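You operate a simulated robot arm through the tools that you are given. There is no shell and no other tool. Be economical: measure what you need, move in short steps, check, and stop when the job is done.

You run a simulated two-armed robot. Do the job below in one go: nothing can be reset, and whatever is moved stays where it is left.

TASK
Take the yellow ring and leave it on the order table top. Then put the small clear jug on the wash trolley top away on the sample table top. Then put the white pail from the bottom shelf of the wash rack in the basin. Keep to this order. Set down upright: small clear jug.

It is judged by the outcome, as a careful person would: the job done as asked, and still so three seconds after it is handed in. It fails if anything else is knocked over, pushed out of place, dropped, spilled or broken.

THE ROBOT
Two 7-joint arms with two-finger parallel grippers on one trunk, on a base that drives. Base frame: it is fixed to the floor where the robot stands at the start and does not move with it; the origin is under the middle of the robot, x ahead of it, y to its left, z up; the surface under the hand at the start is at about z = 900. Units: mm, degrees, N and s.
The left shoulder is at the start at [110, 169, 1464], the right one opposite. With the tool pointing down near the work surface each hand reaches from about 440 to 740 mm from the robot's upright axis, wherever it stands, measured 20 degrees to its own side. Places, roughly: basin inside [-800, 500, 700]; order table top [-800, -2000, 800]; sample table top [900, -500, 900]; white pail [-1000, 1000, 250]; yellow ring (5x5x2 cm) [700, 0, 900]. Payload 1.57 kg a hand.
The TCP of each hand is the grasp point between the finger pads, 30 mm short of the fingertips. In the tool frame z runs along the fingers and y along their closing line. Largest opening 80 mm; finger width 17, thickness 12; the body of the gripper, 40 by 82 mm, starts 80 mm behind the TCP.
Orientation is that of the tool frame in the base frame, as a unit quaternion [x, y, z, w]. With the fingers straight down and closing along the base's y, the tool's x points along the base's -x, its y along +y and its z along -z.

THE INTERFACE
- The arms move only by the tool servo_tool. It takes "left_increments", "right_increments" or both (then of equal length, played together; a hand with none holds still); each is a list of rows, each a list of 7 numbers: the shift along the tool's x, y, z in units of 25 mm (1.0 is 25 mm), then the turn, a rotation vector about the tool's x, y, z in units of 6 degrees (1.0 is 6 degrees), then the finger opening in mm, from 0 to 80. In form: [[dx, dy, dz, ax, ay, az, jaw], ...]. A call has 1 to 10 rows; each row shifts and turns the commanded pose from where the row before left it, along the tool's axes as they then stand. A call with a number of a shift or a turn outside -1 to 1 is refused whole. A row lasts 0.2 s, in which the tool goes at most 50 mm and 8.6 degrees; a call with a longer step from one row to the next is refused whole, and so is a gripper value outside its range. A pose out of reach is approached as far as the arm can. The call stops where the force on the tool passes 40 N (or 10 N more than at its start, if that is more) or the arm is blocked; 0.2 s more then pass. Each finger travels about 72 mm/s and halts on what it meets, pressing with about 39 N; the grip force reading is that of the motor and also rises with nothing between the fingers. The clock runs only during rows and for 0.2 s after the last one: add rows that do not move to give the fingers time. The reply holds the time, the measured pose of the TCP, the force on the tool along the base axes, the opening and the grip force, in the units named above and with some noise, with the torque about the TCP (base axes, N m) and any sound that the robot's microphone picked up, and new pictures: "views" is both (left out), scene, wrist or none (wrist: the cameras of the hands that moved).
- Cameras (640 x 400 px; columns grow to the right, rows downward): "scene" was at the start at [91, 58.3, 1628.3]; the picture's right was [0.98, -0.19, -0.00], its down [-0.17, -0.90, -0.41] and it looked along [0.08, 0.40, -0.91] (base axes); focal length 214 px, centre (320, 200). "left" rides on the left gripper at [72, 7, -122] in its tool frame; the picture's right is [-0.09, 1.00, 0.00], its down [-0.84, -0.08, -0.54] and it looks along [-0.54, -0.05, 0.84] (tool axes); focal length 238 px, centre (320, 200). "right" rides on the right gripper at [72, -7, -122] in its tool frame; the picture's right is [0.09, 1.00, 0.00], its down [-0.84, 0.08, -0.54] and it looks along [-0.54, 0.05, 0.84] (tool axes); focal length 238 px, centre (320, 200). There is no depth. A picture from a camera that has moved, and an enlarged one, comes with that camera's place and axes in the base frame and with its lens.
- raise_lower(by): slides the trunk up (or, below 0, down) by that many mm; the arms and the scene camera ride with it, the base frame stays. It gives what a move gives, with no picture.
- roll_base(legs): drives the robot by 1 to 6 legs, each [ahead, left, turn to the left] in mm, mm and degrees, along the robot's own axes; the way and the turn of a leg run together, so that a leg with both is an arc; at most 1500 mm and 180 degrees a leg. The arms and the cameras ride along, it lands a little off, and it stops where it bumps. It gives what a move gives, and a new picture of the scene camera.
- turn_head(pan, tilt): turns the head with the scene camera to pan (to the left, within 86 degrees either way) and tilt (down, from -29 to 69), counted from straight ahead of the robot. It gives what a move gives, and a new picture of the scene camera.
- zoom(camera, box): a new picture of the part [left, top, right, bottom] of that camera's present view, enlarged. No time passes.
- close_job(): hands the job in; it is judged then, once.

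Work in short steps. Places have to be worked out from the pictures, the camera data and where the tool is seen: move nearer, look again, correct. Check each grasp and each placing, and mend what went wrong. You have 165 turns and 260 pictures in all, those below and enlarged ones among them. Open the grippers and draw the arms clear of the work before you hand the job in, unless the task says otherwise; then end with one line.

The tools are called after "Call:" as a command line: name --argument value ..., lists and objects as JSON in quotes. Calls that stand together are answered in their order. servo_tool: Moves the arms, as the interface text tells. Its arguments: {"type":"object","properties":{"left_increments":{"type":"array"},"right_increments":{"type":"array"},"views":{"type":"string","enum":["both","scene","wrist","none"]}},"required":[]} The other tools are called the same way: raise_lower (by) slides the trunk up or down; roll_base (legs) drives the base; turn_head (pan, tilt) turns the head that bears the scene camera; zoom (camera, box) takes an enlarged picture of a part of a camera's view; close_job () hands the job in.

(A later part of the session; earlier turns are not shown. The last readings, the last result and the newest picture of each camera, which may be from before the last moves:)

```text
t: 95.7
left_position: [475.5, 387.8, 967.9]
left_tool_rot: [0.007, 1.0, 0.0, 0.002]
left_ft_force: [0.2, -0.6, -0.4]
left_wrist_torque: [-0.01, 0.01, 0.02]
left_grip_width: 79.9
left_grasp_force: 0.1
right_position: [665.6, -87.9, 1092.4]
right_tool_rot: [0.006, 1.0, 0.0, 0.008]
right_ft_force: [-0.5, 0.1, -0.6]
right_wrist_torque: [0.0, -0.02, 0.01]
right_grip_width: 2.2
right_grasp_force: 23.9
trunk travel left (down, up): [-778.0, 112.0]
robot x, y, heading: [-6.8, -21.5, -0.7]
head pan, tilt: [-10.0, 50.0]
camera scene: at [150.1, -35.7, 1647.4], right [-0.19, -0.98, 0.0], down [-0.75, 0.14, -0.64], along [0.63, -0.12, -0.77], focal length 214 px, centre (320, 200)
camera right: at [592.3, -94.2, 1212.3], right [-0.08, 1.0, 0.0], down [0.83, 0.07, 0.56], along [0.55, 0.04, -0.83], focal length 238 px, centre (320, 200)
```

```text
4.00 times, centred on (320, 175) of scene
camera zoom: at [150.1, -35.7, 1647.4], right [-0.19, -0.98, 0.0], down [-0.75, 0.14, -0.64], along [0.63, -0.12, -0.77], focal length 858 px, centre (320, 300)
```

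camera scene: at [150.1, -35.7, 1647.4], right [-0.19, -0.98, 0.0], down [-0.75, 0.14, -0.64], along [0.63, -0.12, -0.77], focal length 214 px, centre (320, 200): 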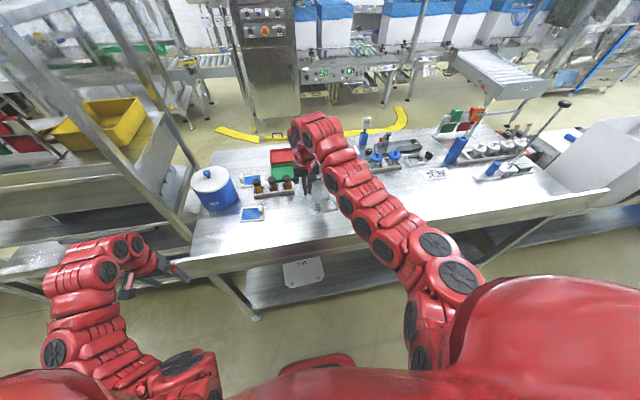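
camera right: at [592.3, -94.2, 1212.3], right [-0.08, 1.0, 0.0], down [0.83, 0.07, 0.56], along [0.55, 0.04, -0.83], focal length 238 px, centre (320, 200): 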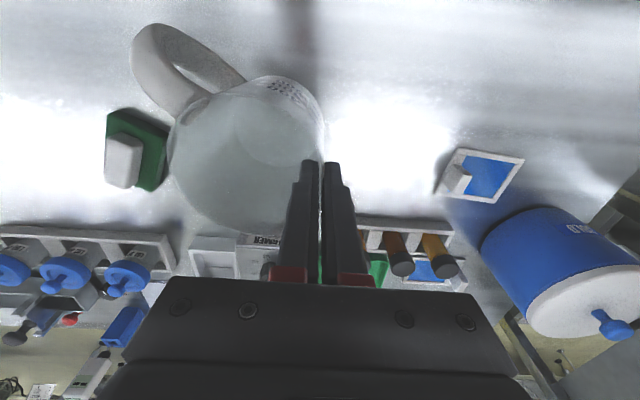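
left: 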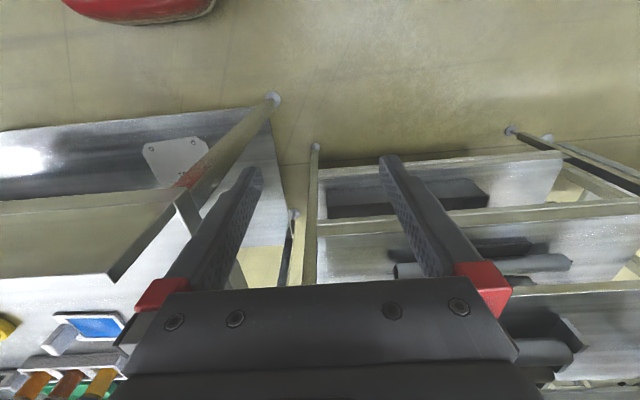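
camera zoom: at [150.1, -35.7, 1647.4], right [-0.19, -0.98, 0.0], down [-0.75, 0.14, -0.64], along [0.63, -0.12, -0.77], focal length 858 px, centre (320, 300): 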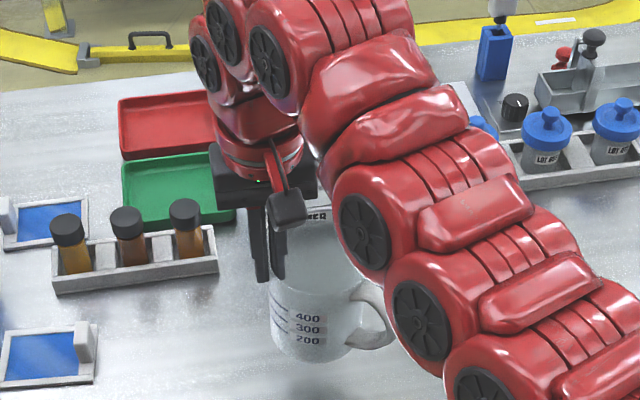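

Clear beneath. Going down in small steps until contact.

Call:
servo_tool --right_increments '[[0, 0, 0.3, 0, 0, 0, 0], [0, 0, 0.3, 0, 0, 0, 0], [0, 0, 0.3, 0, 0, 0, 0], [0, 0, 0.3, 0, 0, 0, 0], [0, 0, 0, 0, 0, 0, 0]]' --views "wrist"

Call:
zoom --camera "scene" --box '[270, 160, 370, 222]'

```text
t: 96.9
left_position: [476.0, 387.4, 965.8]
left_tool_rot: [0.007, 1.0, 0.001, 0.003]
left_ft_force: [-0.2, -0.3, 0.0]
left_wrist_torque: [0.0, -0.01, 0.01]
left_grip_width: 80.1
left_grasp_force: 0.0
right_position: [666.4, -87.6, 1061.6]
right_tool_rot: [0.006, 1.0, -0.001, 0.008]
right_ft_force: [0.5, -0.3, -0.2]
right_wrist_torque: [0.02, -0.01, 0.01]
right_grip_width: 2.4
right_grasp_force: 24.1
trunk travel left (down, up): [-778.0, 112.0]
robot x, y, heading: [-2.8, -21.0, -0.8]
head pan, tilt: [-10.0, 50.0]
camera right: at [592.0, -94.6, 1182.3], right [-0.08, 1.0, 0.0], down [0.83, 0.07, 0.56], along [0.55, 0.04, -0.83], focal length 238 px, centre (320, 200)
```

right: 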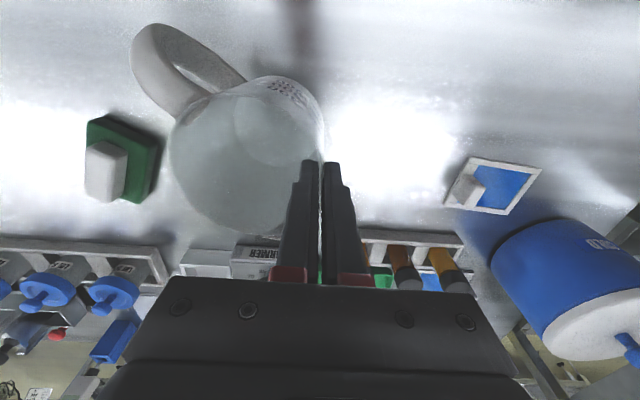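

```text
6.40 times, centred on (320, 191) of scene
camera zoom: at [150.0, -35.9, 1647.4], right [-0.19, -0.98, 0.0], down [-0.75, 0.14, -0.64], along [0.63, -0.12, -0.77], focal length 1373 px, centre (320, 258)
```

zoom: 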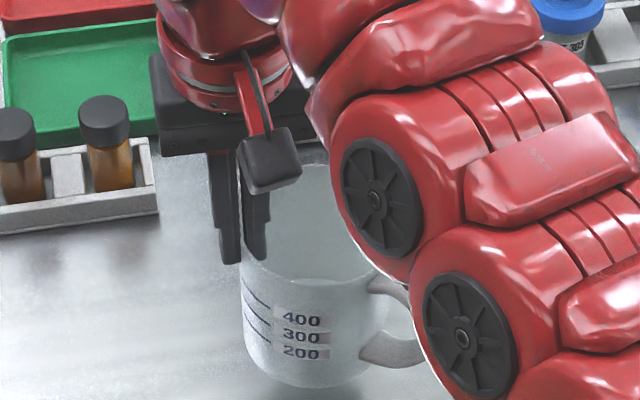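

Still free; continuing in 4 mm steps.

Call:
servo_tool --right_increments '[[0, 0, 0.2, 0, 0, 0, 0], [0, 0, 0.2, 0, 0, 0, 0], [0, 0, 0.2, 0, 0, 0, 0], [0, 0, 0, 0, 0, 0, 0]]' --views "none"

```text
t: 97.9
left_position: [474.1, 386.5, 965.4]
left_tool_rot: [0.007, 1.0, 0.001, 0.001]
left_ft_force: [0.5, 0.6, 0.4]
left_wrist_torque: [-0.01, 0.02, 0.02]
left_grip_width: 80.0
left_grasp_force: 0.1
right_position: [666.5, -88.7, 1046.7]
right_tool_rot: [0.006, 1.0, 0.0, 0.009]
right_ft_force: [-0.2, 0.0, 0.3]
right_wrist_torque: [0.02, -0.01, -0.03]
right_grip_width: 2.4
right_grasp_force: 23.5
trunk travel left (down, up): [-778.0, 112.0]
robot x, y, heading: [-4.5, -17.8, -1.0]
head pan, tilt: [-10.0, 50.0]
```

Call:
servo_tool --right_increments '[[0, 0, 0.12, 0, 0, 0, 0], [0, 0, 0.12, 0, 0, 0, 0], [0, 0, 0, 0, 0, 0, 0]]' --views "none"

Call:
zoom --camera "scene" --box '[270, 160, 370, 222]'

```text
t: 98.7
left_position: [475.7, 387.5, 966.9]
left_tool_rot: [0.007, 1.0, 0.001, 0.003]
left_ft_force: [-0.7, 0.9, -0.2]
left_wrist_torque: [0.01, 0.0, -0.01]
left_grip_width: 80.1
left_grasp_force: 0.1
right_position: [667.3, -89.2, 1040.4]
right_tool_rot: [0.006, 1.0, 0.001, 0.008]
right_ft_force: [0.3, -0.5, -0.3]
right_wrist_torque: [0.01, 0.02, 0.02]
right_grip_width: 2.4
right_grasp_force: 24.0
trunk travel left (down, up): [-778.0, 112.0]
robot x, y, heading: [-3.6, -20.4, -0.7]
head pan, tilt: [-10.0, 50.0]
```

```text
6.40 times, centred on (320, 191) of scene
camera zoom: at [150.1, -35.9, 1647.4], right [-0.19, -0.98, 0.0], down [-0.75, 0.14, -0.64], along [0.63, -0.12, -0.77], focal length 1373 px, centre (320, 258)
```

zoom: 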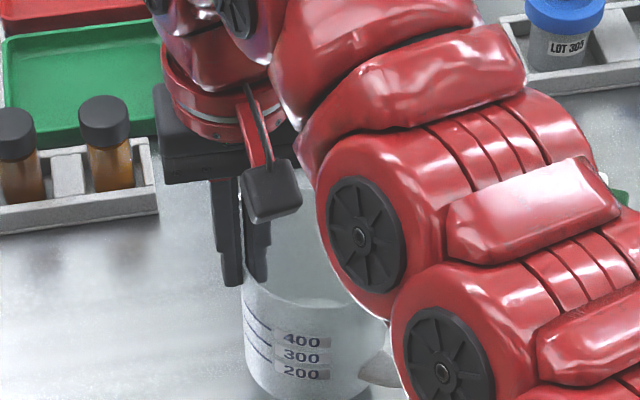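

No contact yet; the base looks ~20 mm above the table. Continuing.

Call:
servo_tool --right_increments '[[0, 0, 0.12, 0, 0, 0, 0], [0, 0, 0.12, 0, 0, 0, 0], [0, 0, 0.12, 0, 0, 0, 0], [0, 0, 0, 0, 0, 0, 0]]' --views "none"

```text
t: 99.7
left_position: [477.3, 387.1, 966.2]
left_tool_rot: [0.007, 1.0, 0.001, 0.002]
left_ft_force: [0.1, 0.0, 1.2]
left_wrist_torque: [-0.03, 0.0, 0.01]
left_grip_width: 80.1
left_grasp_force: 0.1
right_position: [666.8, -87.3, 1031.6]
right_tool_rot: [0.006, 1.0, 0.0, 0.008]
right_ft_force: [-1.0, -1.3, -0.7]
right_wrist_torque: [0.04, -0.01, 0.01]
right_grip_width: 2.1
right_grasp_force: 23.4
trunk travel left (down, up): [-778.0, 112.0]
robot x, y, heading: [-6.2, -20.5, -1.1]
head pan, tilt: [-10.0, 50.0]
```

Call:
servo_tool --right_increments '[[0, 0, 0.12, 0, 0, 0, 0], [0, 0, 0.12, 0, 0, 0, 0], [0, 0, 0, 0, 0, 0, 0]]' --views "wrist"

```text
t: 100.5
left_position: [475.5, 388.1, 966.7]
left_tool_rot: [0.007, 1.0, 0.002, 0.002]
left_ft_force: [-0.2, -0.1, -0.4]
left_wrist_torque: [0.03, 0.02, -0.03]
left_grip_width: 80.0
left_grasp_force: 0.1
right_position: [667.8, -88.1, 1025.5]
right_tool_rot: [0.006, 1.0, -0.001, 0.009]
right_ft_force: [1.1, 0.0, -0.7]
right_wrist_torque: [0.05, 0.01, 0.01]
right_grip_width: 2.1
right_grasp_force: 24.1
trunk travel left (down, up): [-778.0, 112.0]
robot x, y, heading: [-6.9, -18.0, -0.4]
head pan, tilt: [-10.0, 50.0]
camera right: at [592.0, -94.5, 1146.8], right [-0.08, 1.0, 0.0], down [0.83, 0.07, 0.56], along [0.55, 0.04, -0.83], focal length 238 px, centre (320, 200)
```

right: 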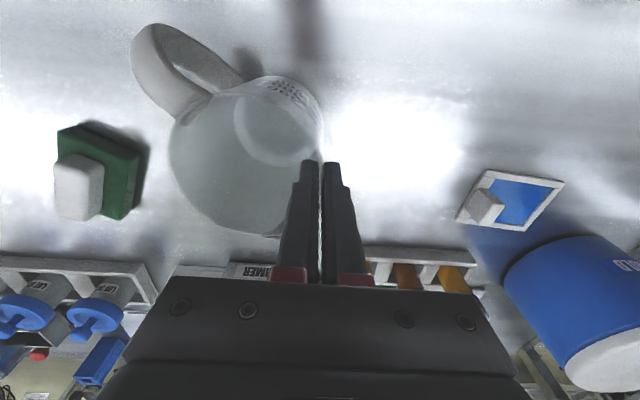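

Still no contact; continuing.

Call:
servo_tool --right_increments '[[0, 0, 0.12, 0, 0, 0, 0], [0, 0, 0.12, 0, 0, 0, 0], [0, 0, 0, 0, 0, 0, 0]]' --views "none"

Call:
servo_tool --right_increments '[[0, 0, 0.1, 0, 0, 0, 0], [0, 0, 0.1, 0, 0, 0, 0], [0, 0, 0, 0, 0, 0, 0]]' --views "wrist"

```text
t: 101.3
left_position: [475.0, 387.4, 966.9]
left_tool_rot: [0.007, 1.0, 0.001, 0.002]
left_ft_force: [0.7, -0.6, 0.6]
left_wrist_torque: [0.0, -0.01, 0.01]
left_grip_width: 80.0
left_grasp_force: 0.2
right_position: [666.9, -88.1, 1019.6]
right_tool_rot: [0.005, 1.0, 0.0, 0.009]
right_ft_force: [-0.1, 0.0, -0.1]
right_wrist_torque: [0.03, -0.03, 0.0]
right_grip_width: 2.2
right_grasp_force: 23.0
trunk travel left (down, up): [-778.0, 112.0]
robot x, y, heading: [-6.1, -20.9, -1.1]
head pan, tilt: [-10.0, 50.0]
```

```text
t: 102.1
left_position: [475.5, 387.3, 966.5]
left_tool_rot: [0.007, 1.0, 0.001, 0.003]
left_ft_force: [-0.5, -0.4, -0.1]
left_wrist_torque: [-0.01, 0.02, 0.02]
left_grip_width: 80.1
left_grasp_force: 0.1
right_position: [667.9, -89.0, 1015.8]
right_tool_rot: [0.006, 1.0, -0.001, 0.009]
right_ft_force: [0.9, 0.2, 0.0]
right_wrist_torque: [0.0, -0.02, -0.01]
right_grip_width: 1.8
right_grasp_force: 23.8
trunk travel left (down, up): [-778.0, 112.0]
robot x, y, heading: [-0.2, -24.7, -0.6]
head pan, tilt: [-10.0, 50.0]
camera right: at [593.2, -94.6, 1135.8], right [-0.08, 1.0, 0.0], down [0.83, 0.07, 0.56], along [0.55, 0.04, -0.83], focal length 238 px, centre (320, 200)
```

right: 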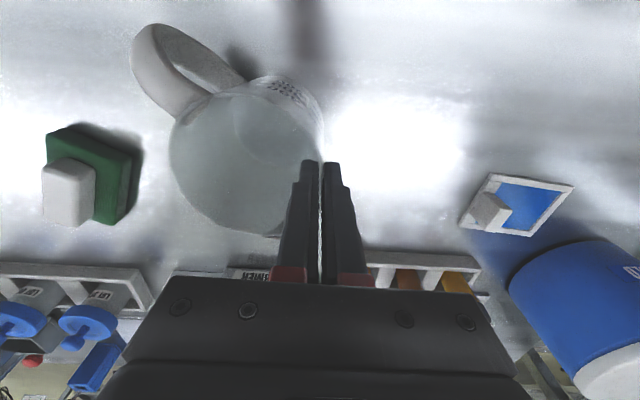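

Still free. Next small steps.

Call:
servo_tool --right_increments '[[0, 0, 0.1, 0, 0, 0, 0], [0, 0, 0.1, 0, 0, 0, 0], [0, 0, 0, 0, 0, 0, 0]]' --views "none"

Call:
servo_tool --right_increments '[[0, 0, 0.1, 0, 0, 0, 0], [0, 0, 0.1, 0, 0, 0, 0], [0, 0, 0, 0, 0, 0, 0]]' --views "wrist"

```text
t: 102.9
left_position: [475.0, 389.0, 967.4]
left_tool_rot: [0.007, 1.0, 0.0, 0.002]
left_ft_force: [0.4, 0.3, -0.4]
left_wrist_torque: [-0.03, -0.01, 0.0]
left_grip_width: 79.7
left_grasp_force: 0.0
right_position: [667.0, -86.9, 1010.4]
right_tool_rot: [0.006, 1.0, 0.0, 0.009]
right_ft_force: [1.4, 4.0, 14.0]
right_wrist_torque: [-0.4, 0.14, 0.01]
right_grip_width: 2.6
right_grasp_force: 24.2
trunk travel left (down, up): [-778.0, 112.0]
robot x, y, heading: [-7.0, -19.5, -0.6]
head pan, tilt: [-10.0, 50.0]
```

```text
t: 103.7
left_position: [473.7, 388.2, 967.2]
left_tool_rot: [0.006, 1.0, -0.001, 0.004]
left_ft_force: [0.2, -0.5, 0.3]
left_wrist_torque: [0.01, 0.02, -0.01]
left_grip_width: 80.0
left_grasp_force: 0.0
right_position: [666.8, -88.1, 1005.2]
right_tool_rot: [0.005, 1.0, 0.0, 0.01]
right_ft_force: [4.0, 7.7, 25.1]
right_wrist_torque: [-0.51, -0.1, 0.06]
right_grip_width: 3.1
right_grasp_force: 23.9
trunk travel left (down, up): [-778.0, 112.0]
robot x, y, heading: [-2.5, -22.3, -0.8]
head pan, tilt: [-10.0, 50.0]
camera right: at [591.4, -93.5, 1127.0], right [-0.08, 1.0, 0.0], down [0.83, 0.07, 0.56], along [0.56, 0.04, -0.83], focal length 238 px, centre (320, 200)
```

right: 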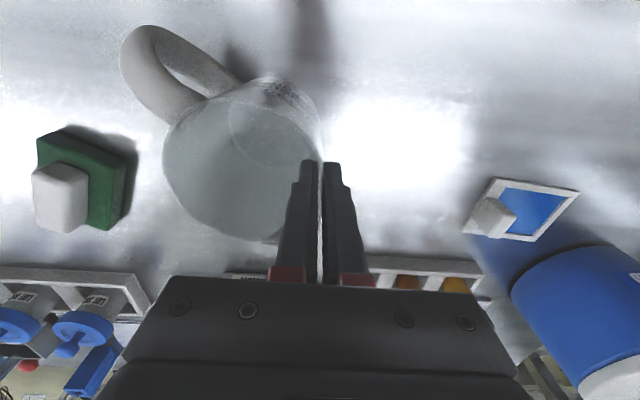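

The jug is on the table. Easing up 2 mm and opening gradually.

Call:
servo_tool --right_increments '[[0, 0, -0.08, 0, 0, 0, 0], [0, 0, 0, 0, 0, 0, 6], [0, 0, 0, 0, 0, 0, 12], [0, 0, 0, 0, 0, 0, 24], [0, 0, 0, 0, 0, 0, 40], [0, 0, 0, 0, 0, 0, 40]]' --views "wrist"

```text
t: 105.1
left_position: [475.9, 387.1, 967.9]
left_tool_rot: [0.008, 1.0, 0.0, 0.002]
left_ft_force: [0.9, 0.0, -0.6]
left_wrist_torque: [0.01, 0.02, 0.03]
left_grip_width: 80.0
left_grasp_force: 0.1
right_position: [667.6, -88.0, 1007.1]
right_tool_rot: [0.005, 1.0, 0.001, 0.007]
right_ft_force: [0.5, -0.4, -0.3]
right_wrist_torque: [0.01, -0.01, -0.02]
right_grip_width: 40.0
right_grasp_force: 0.1
trunk travel left (down, up): [-778.0, 112.0]
robot x, y, heading: [-6.0, -20.5, -1.1]
head pan, tilt: [-10.0, 50.0]
camera right: at [593.3, -94.7, 1127.2], right [-0.08, 1.0, 0.0], down [0.83, 0.07, 0.56], along [0.55, 0.04, -0.83], focal length 238 px, centre (320, 200)
```

right: 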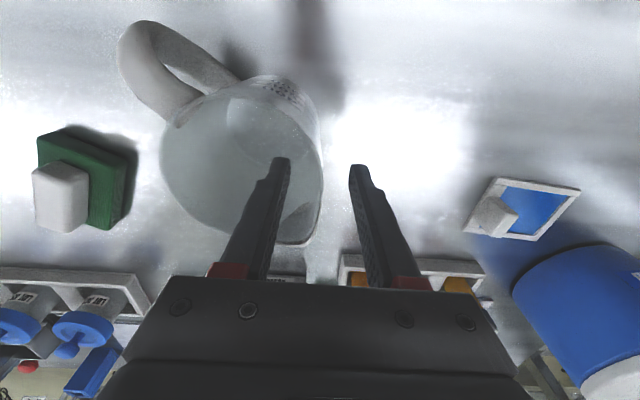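

Released and standing. Lifting straight up 125 mm.

Call:
servo_tool --right_increments '[[0, 0, -0.6, 0, 0, 0, 40], [0, 0, -0.8, 0, 0, 0, 40], [0, 0, -0.8, 0, 0, 0, 40], [0, 0, -0.8, 0, 0, 0, 40], [0, 0, -0.8, 0, 0, 0, 40], [0, 0, -0.8, 0, 0, 0, 40], [0, 0, 0, 0, 0, 0, 40]]' --views "both"

```text
t: 106.7
left_position: [477.0, 386.6, 966.1]
left_tool_rot: [0.007, 1.0, 0.001, 0.002]
left_ft_force: [0.8, 0.8, 0.0]
left_wrist_torque: [-0.01, -0.01, 0.01]
left_grip_width: 80.4
left_grasp_force: 0.1
right_position: [665.8, -89.1, 1121.1]
right_tool_rot: [0.006, 1.0, -0.001, 0.007]
right_ft_force: [-0.4, 0.8, 0.8]
right_wrist_torque: [0.01, 0.0, -0.03]
right_grip_width: 39.9
right_grasp_force: 0.1
trunk travel left (down, up): [-778.0, 112.0]
robot x, y, heading: [-7.5, -16.8, -1.0]
head pan, tilt: [-10.0, 50.0]
camera scene: at [150.2, -35.9, 1647.4], right [-0.19, -0.98, 0.0], down [-0.75, 0.14, -0.64], along [0.63, -0.12, -0.77], focal length 214 px, centre (320, 200)
camera right: at [591.6, -93.9, 1242.5], right [-0.08, 1.0, 0.0], down [0.83, 0.07, 0.56], along [0.55, 0.04, -0.83], focal length 238 px, centre (320, 200)
```

scene: 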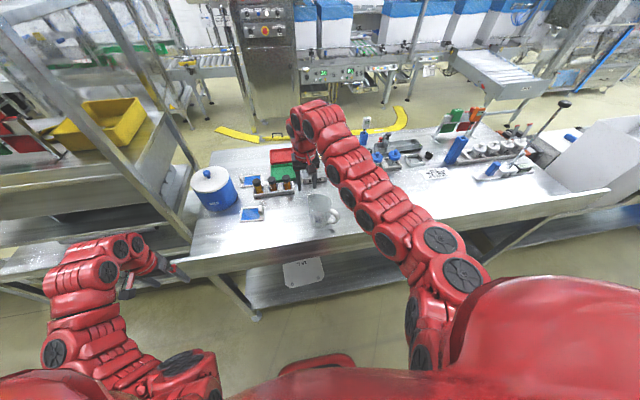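
right: 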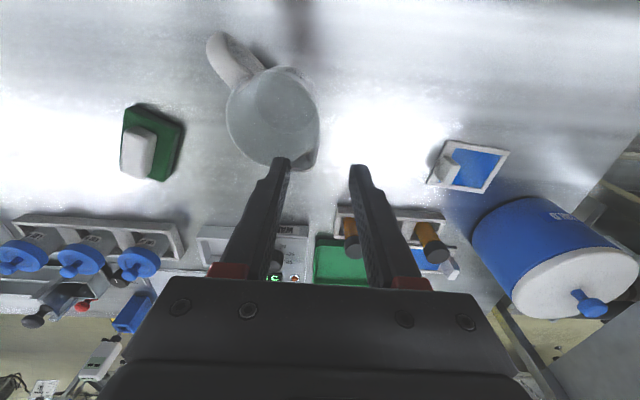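

Jug stands upright on the sample table. Next the pail: raise the trunk, turn right 180° back and look at the wash rack.

Call:
raise_lower --by 110

Call:
roll_base --legs '[[-30, 0, 0], [0, 0, -90], [0, 0, -90]]'

Call:
turn_head --pan -40 --tilt 35

```text
t: 108.1
left_position: [475.4, 387.0, 1076.9]
left_tool_rot: [0.007, 1.0, 0.001, 0.002]
left_ft_force: [0.4, 0.1, -0.8]
left_wrist_torque: [0.02, 0.05, -0.04]
left_grip_width: 79.9
left_grasp_force: 0.1
right_position: [666.4, -87.6, 1231.3]
right_tool_rot: [0.006, 1.0, 0.0, 0.008]
right_ft_force: [-0.6, 0.4, -0.1]
right_wrist_torque: [0.02, 0.02, 0.01]
right_grip_width: 39.9
right_grasp_force: 0.1
trunk travel left (down, up): [-888.0, 2.0]
robot x, y, heading: [-3.0, -21.9, -0.7]
head pan, tilt: [-10.0, 50.0]
```

```text
t: 116.6
left_position: [-516.7, -427.7, 1077.0]
left_tool_rot: [1.0, -0.006, -0.001, 0.001]
left_ft_force: [-0.3, 0.5, -0.2]
left_wrist_torque: [0.0, -0.03, -0.03]
left_grip_width: 79.9
left_grasp_force: 0.0
right_position: [-706.8, 45.6, 1232.7]
right_tool_rot: [1.0, -0.005, -0.009, 0.0]
right_ft_force: [-0.5, 0.4, -0.2]
right_wrist_torque: [0.0, -0.01, 0.01]
right_grip_width: 40.2
right_grasp_force: 0.1
trunk travel left (down, up): [-888.0, 2.0]
robot x, y, heading: [-37.3, -17.5, 179.2]
head pan, tilt: [-10.0, 50.0]
camera scene: at [-191.7, -5.0, 1757.4], right [0.19, 0.98, 0.0], down [0.75, -0.14, -0.64], along [-0.63, 0.12, -0.77], focal length 214 px, centre (320, 200)
```

scene: 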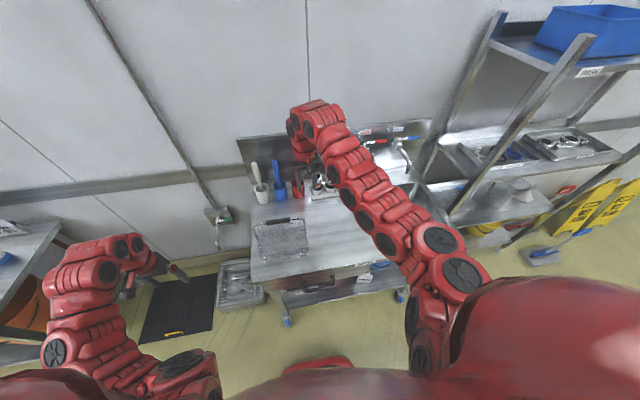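

```text
t: 117.6
left_position: [-516.0, -428.6, 1077.5]
left_tool_rot: [1.0, -0.007, -0.002, 0.0]
left_ft_force: [0.1, 0.3, 0.3]
left_wrist_torque: [-0.01, 0.01, -0.02]
left_grip_width: 79.9
left_grasp_force: 0.0
right_position: [-708.1, 46.6, 1231.8]
right_tool_rot: [1.0, -0.005, -0.008, 0.0]
right_ft_force: [0.5, -0.3, 0.1]
right_wrist_torque: [-0.02, -0.02, 0.01]
right_grip_width: 39.9
right_grasp_force: 0.2
trunk travel left (down, up): [-888.0, 2.0]
robot x, y, heading: [-35.6, -21.7, 179.4]
head pan, tilt: [-40.0, 35.0]
camera scene: at [-182.9, 38.1, 1779.1], right [0.65, 0.76, 0.0], down [0.44, -0.37, -0.82], along [-0.62, 0.53, -0.57], focal length 214 px, centre (320, 200)
```

scene: 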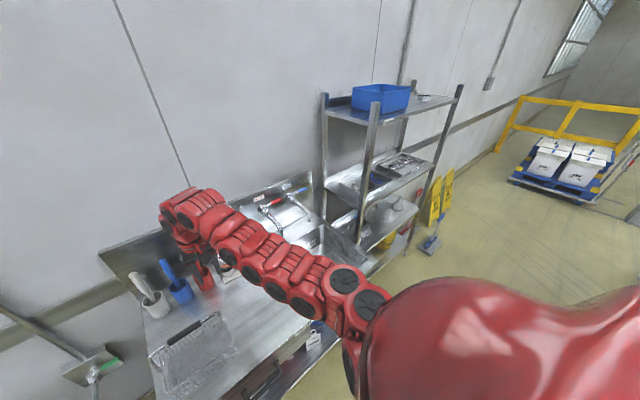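

I'll back 100 mm and strafe right ~600 mm to view the rack.

Call:
roll_base --legs '[[-100, 0, 0], [0, -600, 0]]'

Call:
turn_head --pan -30 --tilt 45

```text
t: 121.7
left_position: [-408.8, 180.2, 1076.8]
left_tool_rot: [1.0, -0.008, -0.002, 0.0]
left_ft_force: [-0.1, 0.3, -0.1]
left_wrist_torque: [0.0, 0.03, 0.0]
left_grip_width: 80.1
left_grasp_force: 0.0
right_position: [-599.0, 654.5, 1231.8]
right_tool_rot: [1.0, -0.006, -0.008, 0.001]
right_ft_force: [0.9, 0.4, 0.8]
right_wrist_torque: [0.03, -0.02, 0.01]
right_grip_width: 39.8
right_grasp_force: 0.0
trunk travel left (down, up): [-888.0, 2.0]
robot x, y, heading: [72.8, 584.1, 178.9]
head pan, tilt: [-40.0, 35.0]
camera scene: at [-74.5, 644.4, 1779.2], right [0.65, 0.76, 0.0], down [0.43, -0.37, -0.82], along [-0.62, 0.54, -0.57], focal length 214 px, centre (320, 200)
```

scene: 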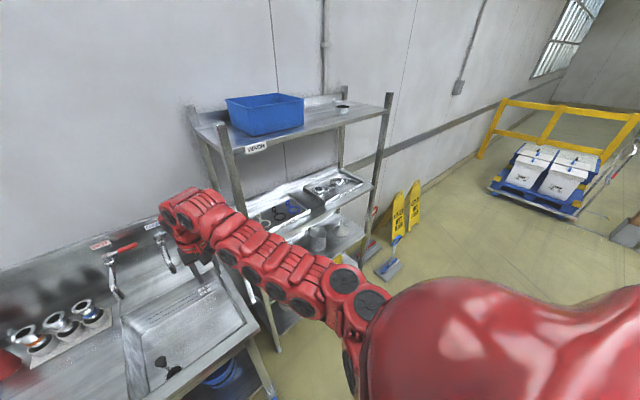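

```text
t: 122.5
left_position: [-408.2, 180.8, 1077.4]
left_tool_rot: [1.0, -0.007, -0.003, 0.0]
left_ft_force: [-0.4, 0.0, 0.1]
left_wrist_torque: [0.01, 0.03, 0.0]
left_grip_width: 80.0
left_grasp_force: 0.1
right_position: [-598.7, 655.7, 1232.5]
right_tool_rot: [1.0, -0.007, -0.008, 0.001]
right_ft_force: [0.1, 0.0, -0.1]
right_wrist_torque: [0.0, 0.02, 0.07]
right_grip_width: 40.2
right_grasp_force: 0.1
trunk travel left (down, up): [-888.0, 2.0]
robot x, y, heading: [70.7, 587.7, 178.9]
head pan, tilt: [-30.0, 45.0]
camera scene: at [-77.7, 630.2, 1764.4], right [0.51, 0.86, 0.0], down [0.61, -0.36, -0.71], along [-0.61, 0.36, -0.71], focal length 214 px, centre (320, 200)
```

scene: 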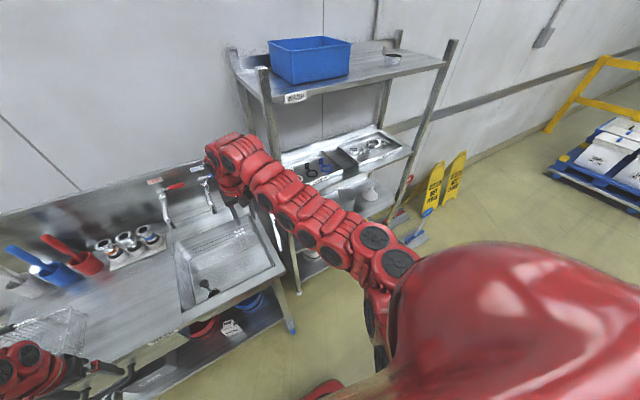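

Strafing another 450 mm to look into the rack.

Call:
roll_base --legs '[[0, -450, 0]]'

Call:
raise_lower --by -500

Call:
turn_head --pan 0 --tilt 40

```text
t: 125.2
left_position: [-400.3, 632.0, 1076.3]
left_tool_rot: [1.0, -0.005, -0.002, 0.0]
left_ft_force: [0.6, -0.2, 0.1]
left_wrist_torque: [0.01, -0.01, 0.01]
left_grip_width: 80.1
left_grasp_force: 0.0
right_position: [-593.0, 1105.0, 1230.9]
right_tool_rot: [1.0, -0.004, -0.008, 0.0]
right_ft_force: [-0.5, -1.1, 0.2]
right_wrist_torque: [0.01, 0.0, 0.01]
right_grip_width: 40.0
right_grasp_force: 0.1
trunk travel left (down, up): [-888.0, 2.0]
robot x, y, heading: [78.8, 1041.9, 179.3]
head pan, tilt: [-30.0, 45.0]
camera scene: at [-72.4, 1082.5, 1764.4], right [0.51, 0.86, 0.0], down [0.61, -0.36, -0.71], along [-0.61, 0.36, -0.71], focal length 214 px, centre (320, 200)
```

scene: 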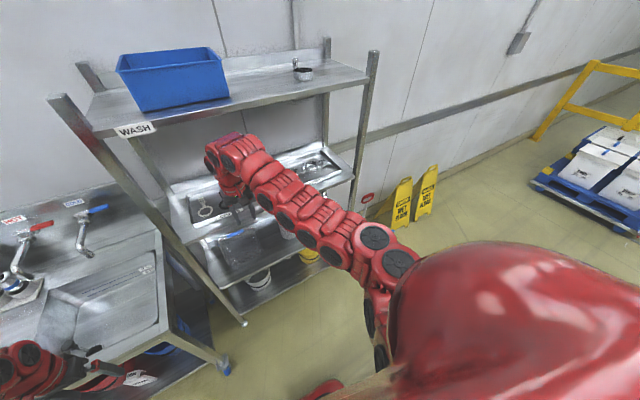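

```text
refused: -500 is not a number from -400 to 400
```

```text
t: 126.2
left_position: [-400.6, 632.6, 1077.1]
left_tool_rot: [1.0, -0.005, -0.002, 0.001]
left_ft_force: [-0.4, -0.1, -0.2]
left_wrist_torque: [0.03, -0.02, 0.0]
left_grip_width: 79.9
left_grasp_force: 0.0
right_position: [-592.3, 1106.1, 1230.9]
right_tool_rot: [1.0, -0.003, -0.008, -0.001]
right_ft_force: [-0.3, -0.1, 0.2]
right_wrist_torque: [0.03, -0.03, 0.01]
right_grip_width: 40.0
right_grasp_force: 0.1
trunk travel left (down, up): [-888.0, 2.0]
robot x, y, heading: [78.5, 1040.8, 179.6]
head pan, tilt: [0.0, 40.0]
camera scene: at [-87.3, 1043.0, 1771.6], right [0.01, 1.0, 0.0], down [0.64, -0.01, -0.77], along [-0.77, 0.01, -0.64], focal length 214 px, centre (320, 200)
```

scene: 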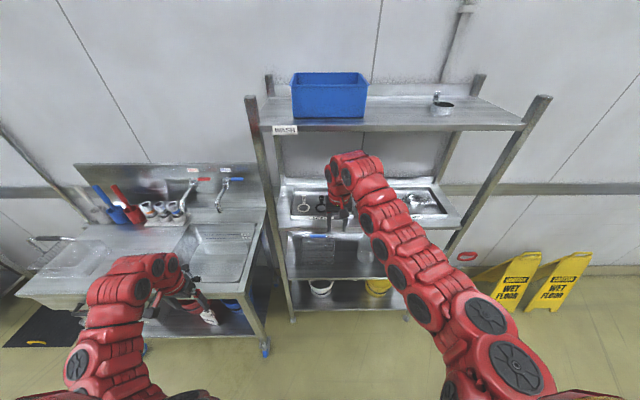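

The white pail is on the bottom shelf (~z 220), left of the yellow one, at about (-890, 1053). I'll lower the trunk to look in.

Call:
raise_lower --by -400

Call:
turn_head --pan 0 --tilt 45

Call:
zoom --camera "scene" --box '[230, 150, 470, 300]'

```text
t: 130.0
left_position: [-400.4, 632.8, 677.3]
left_tool_rot: [1.0, -0.006, -0.002, 0.002]
left_ft_force: [0.6, 0.2, -0.2]
left_wrist_torque: [0.0, 0.01, -0.01]
left_grip_width: 79.8
left_grasp_force: 0.0
right_position: [-591.4, 1106.6, 831.8]
right_tool_rot: [1.0, -0.003, -0.009, 0.0]
right_ft_force: [-0.1, 0.6, -0.4]
right_wrist_torque: [-0.01, 0.0, 0.0]
right_grip_width: 40.0
right_grasp_force: 0.1
trunk travel left (down, up): [-488.0, 402.0]
robot x, y, heading: [79.2, 1039.7, 179.4]
head pan, tilt: [0.0, 40.0]
```

```text
t: 130.6
left_position: [-401.1, 632.9, 676.8]
left_tool_rot: [1.0, -0.005, -0.002, 0.001]
left_ft_force: [0.5, -0.3, 0.3]
left_wrist_torque: [0.02, 0.01, 0.0]
left_grip_width: 80.0
left_grasp_force: 0.0
right_position: [-592.1, 1106.5, 832.5]
right_tool_rot: [1.0, -0.004, -0.008, 0.0]
right_ft_force: [0.3, 0.0, 1.1]
right_wrist_torque: [-0.02, -0.02, 0.03]
right_grip_width: 40.0
right_grasp_force: 0.1
trunk travel left (down, up): [-488.0, 402.0]
robot x, y, heading: [78.3, 1041.0, 179.3]
head pan, tilt: [0.0, 45.0]
camera scene: at [-83.6, 1043.2, 1364.4], right [0.01, 1.0, 0.0], down [0.71, -0.01, -0.71], along [-0.71, 0.01, -0.71], focal length 214 px, centre (320, 200)
```

scene: 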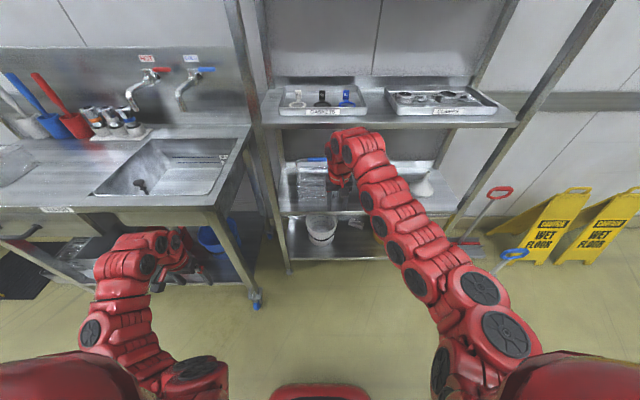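

```text
2.67 times, centred on (350, 225) of scene
camera zoom: at [-83.6, 1043.2, 1364.4], right [0.01, 1.0, 0.0], down [0.71, -0.01, -0.71], along [-0.71, 0.01, -0.71], focal length 572 px, centre (240, 133)
```

zoom: 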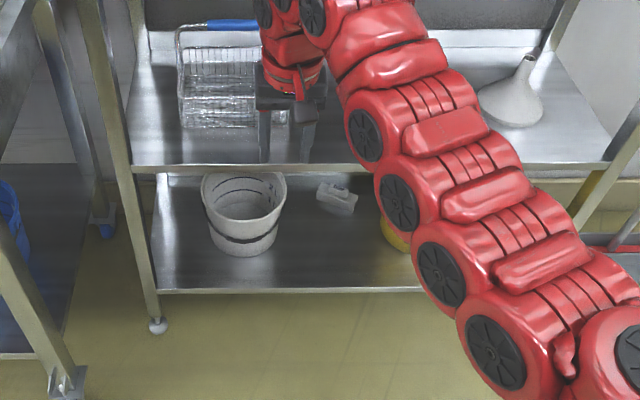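

Pail: rim centre ≈(-863, 1064, 395), Ø≈180, shelf above at z≈590. I plan to pinch its -y wall with the hand pitched ~50° forward. First pitching the right hand here in the open.

Call:
servo_tool --right_increments '[[0, 0, 0.6, 0, -0.9, 0, 40], [0, 0, 0.6, 0, -0.9, 0, 40], [0, 0, 0.6, 0, -0.9, 0, 40], [0.3, 0, 0.6, 0, -0.9, 0, 40], [0.3, 0, 0.5, 0, -0.9, 0, 40], [-0.4, 0, 0.4, 0, -0.9, 0, 40], [-0.4, 0, 0.3, 0, -0.9, 0, 40], [-0.4, 0, 0, 0, -0.9, 0, 40], [-0.4, 0, 0, 0, -0.9, 0, 40], [0, 0, 0, 0, 0, 0, 40]]' --views "both"

```text
t: 132.8
left_position: [-401.3, 633.2, 676.7]
left_tool_rot: [1.0, -0.005, -0.003, 0.001]
left_ft_force: [0.4, 0.4, -1.0]
left_wrist_torque: [0.0, 0.0, -0.04]
left_grip_width: 79.9
left_grasp_force: 0.1
right_position: [-634.9, 1105.4, 763.8]
right_tool_rot: [0.908, -0.003, -0.419, -0.001]
right_ft_force: [0.8, -0.2, 0.3]
right_wrist_torque: [0.05, -0.01, -0.03]
right_grip_width: 40.2
right_grasp_force: 0.0
trunk travel left (down, up): [-488.0, 402.0]
robot x, y, heading: [78.6, 1043.7, 179.5]
head pan, tilt: [0.0, 45.0]
camera scene: at [-83.5, 1043.2, 1364.3], right [0.01, 1.0, 0.0], down [0.71, -0.01, -0.71], along [-0.71, 0.01, -0.71], focal length 214 px, centre (320, 200)
camera right: at [-495.0, 1111.4, 789.2], right [0.05, -1.0, -0.07], down [-0.13, -0.08, 0.99], along [-0.99, -0.04, -0.13], focal length 238 px, centre (320, 200)
```

scene: 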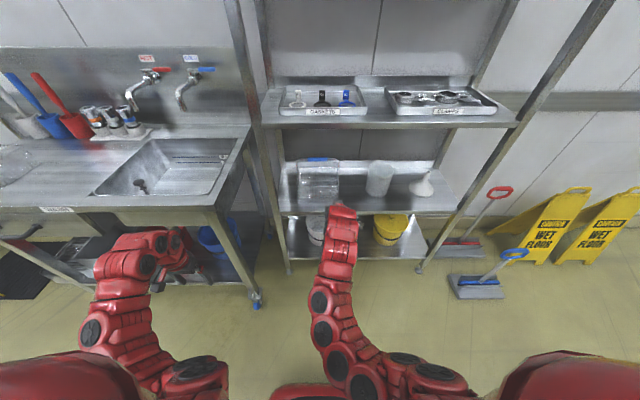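
right: 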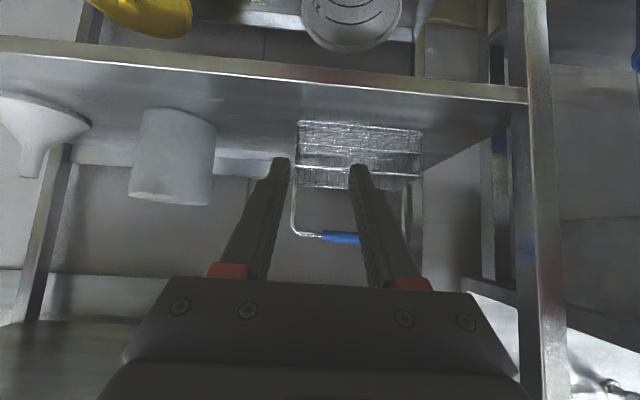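

Pitch is 49.5°; I'll add 10° for more clearance below the middle shelf, then strafe left 195 mm.

Call:
servo_tool --right_increments '[[0, 0, 0, 0, -0.9, 0, 50], [0, 0, 0, 0, -0.9, 0, 50], [0, 0, 0, 0, 0, 0, 50]]' --views "none"

Call:
roll_base --legs '[[0, 195, 0]]'

Call:
raise_lower --by -250

Call:
turn_head --pan -12 --tilt 45

Call:
zoom --camera "right" --box '[0, 0, 640, 400]'

```text
t: 133.6
left_position: [-401.6, 633.6, 676.1]
left_tool_rot: [1.0, -0.006, -0.002, 0.001]
left_ft_force: [0.0, -0.5, -0.6]
left_wrist_torque: [0.0, 0.01, 0.03]
left_grip_width: 80.0
left_grasp_force: 0.0
right_position: [-632.7, 1108.0, 763.5]
right_tool_rot: [0.865, -0.004, -0.502, -0.002]
right_ft_force: [0.6, 0.7, 0.2]
right_wrist_torque: [0.01, 0.0, -0.02]
right_grip_width: 50.0
right_grasp_force: 0.1
trunk travel left (down, up): [-488.0, 402.0]
robot x, y, heading: [79.7, 1040.7, 179.3]
head pan, tilt: [0.0, 45.0]
```

```text
t: 135.2
left_position: [-404.6, 436.1, 676.0]
left_tool_rot: [1.0, -0.006, -0.003, 0.0]
left_ft_force: [-0.3, -0.6, 0.6]
left_wrist_torque: [0.03, 0.01, -0.02]
left_grip_width: 80.0
left_grasp_force: 0.0
right_position: [-635.5, 910.6, 763.8]
right_tool_rot: [0.864, -0.005, -0.503, -0.003]
right_ft_force: [0.4, -0.2, -0.6]
right_wrist_torque: [0.04, 0.0, -0.02]
right_grip_width: 50.2
right_grasp_force: 0.0
trunk travel left (down, up): [-488.0, 402.0]
robot x, y, heading: [77.7, 846.9, 179.7]
head pan, tilt: [0.0, 45.0]
camera scene: at [-85.7, 845.1, 1364.3], right [0.01, 1.0, 0.0], down [0.71, -0.01, -0.71], along [-0.71, 0.01, -0.71], focal length 214 px, centre (320, 200)
```

scene: 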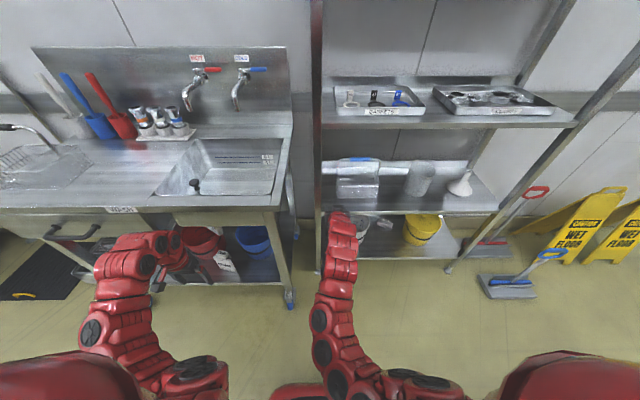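

```text
t: 137.8
left_position: [-403.0, 437.7, 427.4]
left_tool_rot: [1.0, -0.006, -0.002, 0.001]
left_ft_force: [0.5, -0.3, -0.2]
left_wrist_torque: [-0.01, 0.0, -0.02]
left_grip_width: 79.9
left_grasp_force: 0.1
right_position: [-635.9, 912.2, 514.0]
right_tool_rot: [0.864, -0.005, -0.503, -0.003]
right_ft_force: [1.0, 0.3, -0.2]
right_wrist_torque: [0.0, 0.0, 0.02]
right_grip_width: 50.0
right_grasp_force: 0.1
trunk travel left (down, up): [-238.0, 652.0]
robot x, y, heading: [76.7, 848.3, 179.2]
head pan, tilt: [0.0, 45.0]
```

```text
t: 138.6
left_position: [-403.7, 435.5, 427.0]
left_tool_rot: [1.0, -0.006, -0.003, 0.001]
left_ft_force: [-0.2, -0.5, 0.2]
left_wrist_torque: [0.01, -0.01, 0.0]
left_grip_width: 80.0
left_grasp_force: 0.0
right_position: [-635.7, 910.5, 514.0]
right_tool_rot: [0.865, -0.004, -0.502, -0.002]
right_ft_force: [0.5, 1.0, -0.4]
right_wrist_torque: [0.02, -0.01, 0.01]
right_grip_width: 50.1
right_grasp_force: 0.2
trunk travel left (down, up): [-238.0, 652.0]
robot x, y, heading: [75.6, 843.2, 179.4]
head pan, tilt: [-12.0, 45.0]
camera scene: at [-83.7, 863.1, 1114.3], right [0.22, 0.98, 0.0], down [0.69, -0.15, -0.71], along [-0.69, 0.15, -0.71], focal length 214 px, centre (320, 200)
```

scene: 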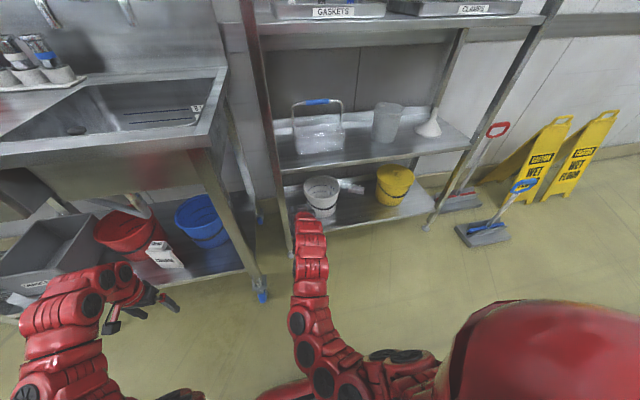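

```text
1.00 times, centred on (320, 200) of right (not enlarged: the box is as wide or as high as the picture)
camera zoom: at [-494.5, 915.9, 512.2], right [0.04, -1.0, -0.08], down [0.06, -0.08, 1.0], along [-1.0, -0.04, 0.05], focal length 238 px, centre (320, 200)
```

zoom: 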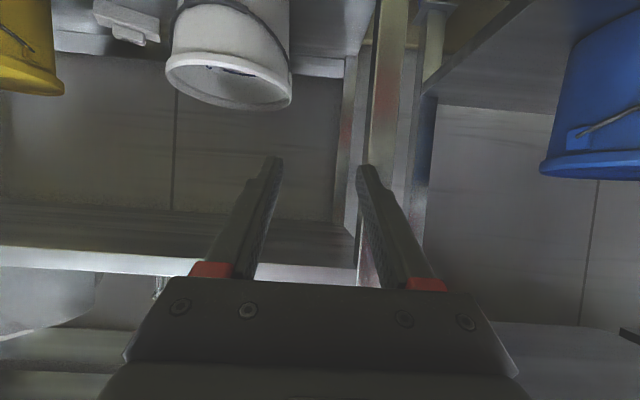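

Pail centre ≈(-885, 1053), rim z ≈370. Shifting the hand to y≈965, lowering 50 and driving 100 mm nearer for a better look.

Call:
servo_tool --right_increments '[[0, -0.75, 0, 0, 0, 0, 50], [0, -0.75, 0, 0, 0, 0, 50], [0, -0.7, 0, 0, 0, 0, 50], [0, 0, 0, 0, 0, 0, 50]]' --views "none"

Call:
raise_lower --by -50

Call:
roll_base --legs '[[100, 0, 0]]'

Call:
zoom --camera "right" --box '[0, 0, 640, 400]'

```text
t: 139.6
left_position: [-404.2, 437.1, 426.6]
left_tool_rot: [1.0, -0.006, -0.003, 0.001]
left_ft_force: [-0.1, 0.2, 0.5]
left_wrist_torque: [0.01, 0.03, 0.0]
left_grip_width: 79.8
left_grasp_force: 0.0
right_position: [-633.7, 965.7, 515.8]
right_tool_rot: [0.864, -0.004, -0.504, -0.002]
right_ft_force: [-0.3, 0.7, -0.2]
right_wrist_torque: [-0.06, 0.02, 0.01]
right_grip_width: 49.8
right_grasp_force: 0.0
trunk travel left (down, up): [-238.0, 652.0]
robot x, y, heading: [75.5, 847.4, 179.5]
head pan, tilt: [-12.0, 45.0]
```

```text
t: 140.5
left_position: [-403.6, 436.0, 377.0]
left_tool_rot: [1.0, -0.006, -0.003, 0.001]
left_ft_force: [-0.2, 0.3, 0.4]
left_wrist_torque: [0.03, 0.0, -0.04]
left_grip_width: 79.9
left_grasp_force: 0.1
right_position: [-635.0, 966.6, 466.1]
right_tool_rot: [0.864, -0.004, -0.503, -0.002]
right_ft_force: [-0.5, 0.4, 0.7]
right_wrist_torque: [-0.03, -0.02, -0.02]
right_grip_width: 50.2
right_grasp_force: 0.1
trunk travel left (down, up): [-188.0, 702.0]
robot x, y, heading: [80.3, 843.3, 179.2]
head pan, tilt: [-12.0, 45.0]
```

```text
t: 141.6
left_position: [-503.4, 438.5, 376.9]
left_tool_rot: [1.0, -0.006, -0.003, 0.001]
left_ft_force: [0.4, 0.1, 0.3]
left_wrist_torque: [0.02, 0.01, -0.02]
left_grip_width: 80.1
left_grasp_force: 0.1
right_position: [-732.6, 967.4, 463.6]
right_tool_rot: [0.865, -0.003, -0.502, -0.001]
right_ft_force: [-0.5, -0.1, 0.2]
right_wrist_torque: [0.02, 0.01, -0.01]
right_grip_width: 49.9
right_grasp_force: 0.1
trunk travel left (down, up): [-188.0, 702.0]
robot x, y, heading: [-23.6, 843.1, 179.5]
head pan, tilt: [-12.0, 45.0]
camera scene: at [-182.4, 864.3, 1064.3], right [0.22, 0.98, 0.0], down [0.69, -0.16, -0.71], along [-0.69, 0.16, -0.71], focal length 214 px, centre (320, 200)
```

scene: 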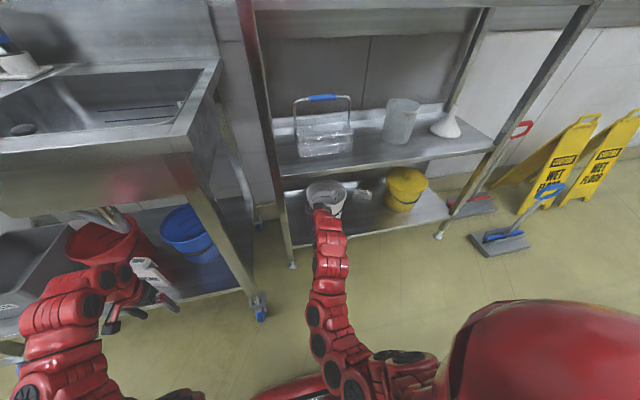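

```text
1.00 times, centred on (320, 200) of right (not enlarged: the box is as wide or as high as the picture)
camera zoom: at [-591.7, 972.2, 462.3], right [0.04, -1.0, -0.08], down [0.06, -0.08, 1.0], along [-1.0, -0.04, 0.05], focal length 238 px, centre (320, 200)
```

zoom: 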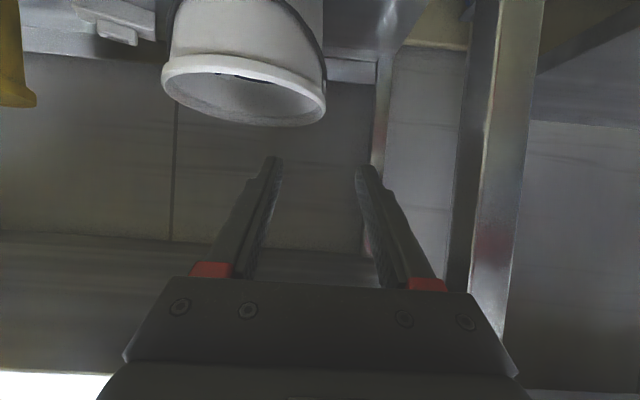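

Triangulated from two wrist views: pail rim centre ≈(-923, 1070, 342), r≈108; -y rim edge at y≈960. The left hand is close to the trolley's lower shelf, so I'll draw it back first.

Call:
servo_tool --left_increments '[[1, 0, 0, 0, 0, 0, 80], [1, 0, 0, 0, 0, 0, 80], [1, 0, 0, 0, 0, 0, 80], [1, 0, 0, 0, 0, 0, 80], [1, 0, 0, 0, 0, 0, 80], [1, 0, 0, 0, 0, 0, 80], [0, 0, 0, 0, 0, 0, 80]]' --views "scene"

```text
t: 143.2
left_position: [-353.5, 436.6, 375.9]
left_tool_rot: [1.0, -0.006, -0.003, 0.0]
left_ft_force: [-0.4, -0.5, 0.5]
left_wrist_torque: [-0.01, -0.03, 0.0]
left_grip_width: 80.1
left_grasp_force: 0.1
right_position: [-732.4, 967.6, 465.4]
right_tool_rot: [0.864, -0.004, -0.503, -0.002]
right_ft_force: [0.2, -1.0, 0.0]
right_wrist_torque: [0.02, 0.02, 0.0]
right_grip_width: 49.8
right_grasp_force: 0.0
trunk travel left (down, up): [-188.0, 702.0]
robot x, y, heading: [-25.5, 843.7, 179.5]
head pan, tilt: [-12.0, 45.0]
camera scene: at [-182.1, 864.3, 1064.4], right [0.22, 0.98, 0.0], down [0.69, -0.16, -0.71], along [-0.69, 0.16, -0.71], focal length 214 px, centre (320, 200)
```

scene: 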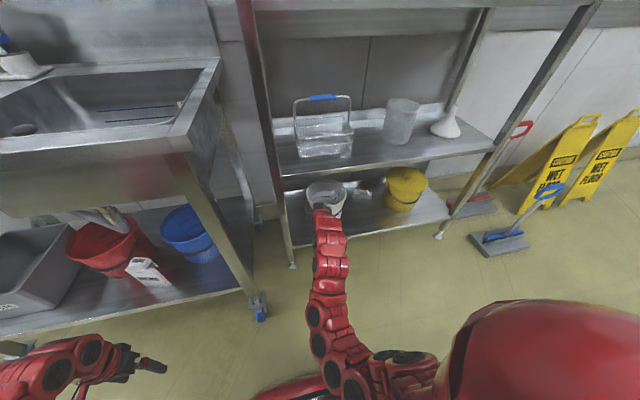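

Left hand is clear. Lowering 70 and driving ahead 100 mm; the fingertips stay ~30 mm above the rim.

Call:
raise_lower --by -70

Call:
roll_base --legs '[[100, 0, 0]]'

Call:
zoom --camera "right" --box '[0, 0, 640, 400]'

Call:
zoom --camera "scene" --box '[240, 120, 440, 245]'

```text
t: 144.3
left_position: [-354.5, 437.2, 305.2]
left_tool_rot: [1.0, -0.005, -0.002, 0.001]
left_ft_force: [0.6, -1.0, -0.5]
left_wrist_torque: [0.02, -0.01, -0.01]
left_grip_width: 79.7
left_grasp_force: 0.0
right_position: [-733.2, 967.3, 394.1]
right_tool_rot: [0.865, -0.004, -0.502, -0.002]
right_ft_force: [0.2, -0.1, 0.6]
right_wrist_torque: [-0.01, -0.04, 0.0]
right_grip_width: 49.9
right_grasp_force: 0.0
trunk travel left (down, up): [-118.0, 772.0]
robot x, y, heading: [-22.8, 846.9, 179.4]
head pan, tilt: [-12.0, 45.0]
```

```text
t: 145.4
left_position: [-454.2, 438.1, 304.6]
left_tool_rot: [1.0, -0.007, -0.003, 0.001]
left_ft_force: [-0.5, 0.2, 0.2]
left_wrist_torque: [-0.02, -0.01, -0.03]
left_grip_width: 80.0
left_grasp_force: 0.1
right_position: [-832.2, 969.5, 394.8]
right_tool_rot: [0.865, -0.005, -0.502, -0.003]
right_ft_force: [0.1, 0.9, 0.0]
right_wrist_torque: [0.0, -0.01, -0.01]
right_grip_width: 49.8
right_grasp_force: 0.0
trunk travel left (down, up): [-118.0, 772.0]
robot x, y, heading: [-124.3, 846.8, 179.3]
head pan, tilt: [-12.0, 45.0]
camera scene: at [-282.5, 865.7, 994.3], right [0.22, 0.98, 0.0], down [0.69, -0.16, -0.71], along [-0.69, 0.16, -0.71], focal length 214 px, centre (320, 200)
```

scene: 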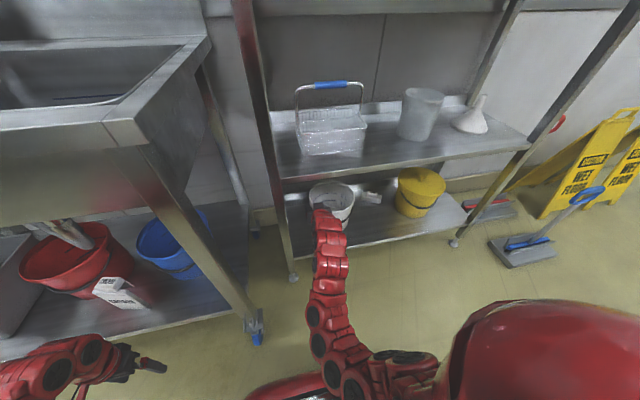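

```text
1.00 times, centred on (320, 200) of right (not enlarged: the box is as wide or as high as the picture)
camera zoom: at [-691.9, 973.9, 392.4], right [0.03, -1.0, -0.08], down [0.06, -0.08, 1.0], along [-1.0, -0.04, 0.05], focal length 238 px, centre (320, 200)
```

zoom: 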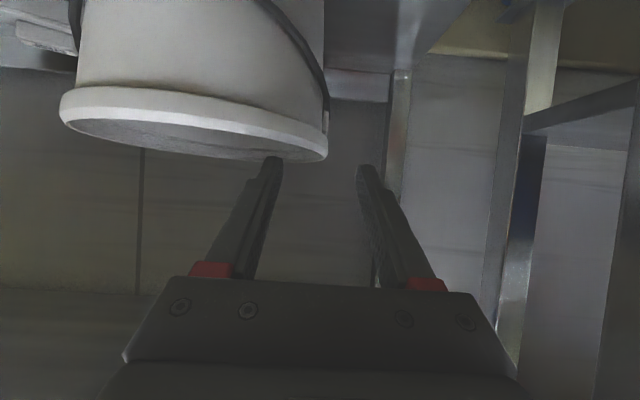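

```text
3.20 times, centred on (340, 182) of scene
camera zoom: at [-282.5, 865.7, 994.3], right [0.22, 0.98, 0.0], down [0.69, -0.16, -0.71], along [-0.69, 0.16, -0.71], focal length 686 px, centre (256, 256)
```

zoom: 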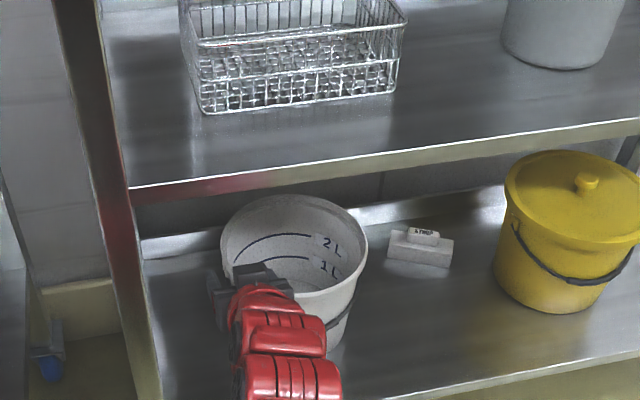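

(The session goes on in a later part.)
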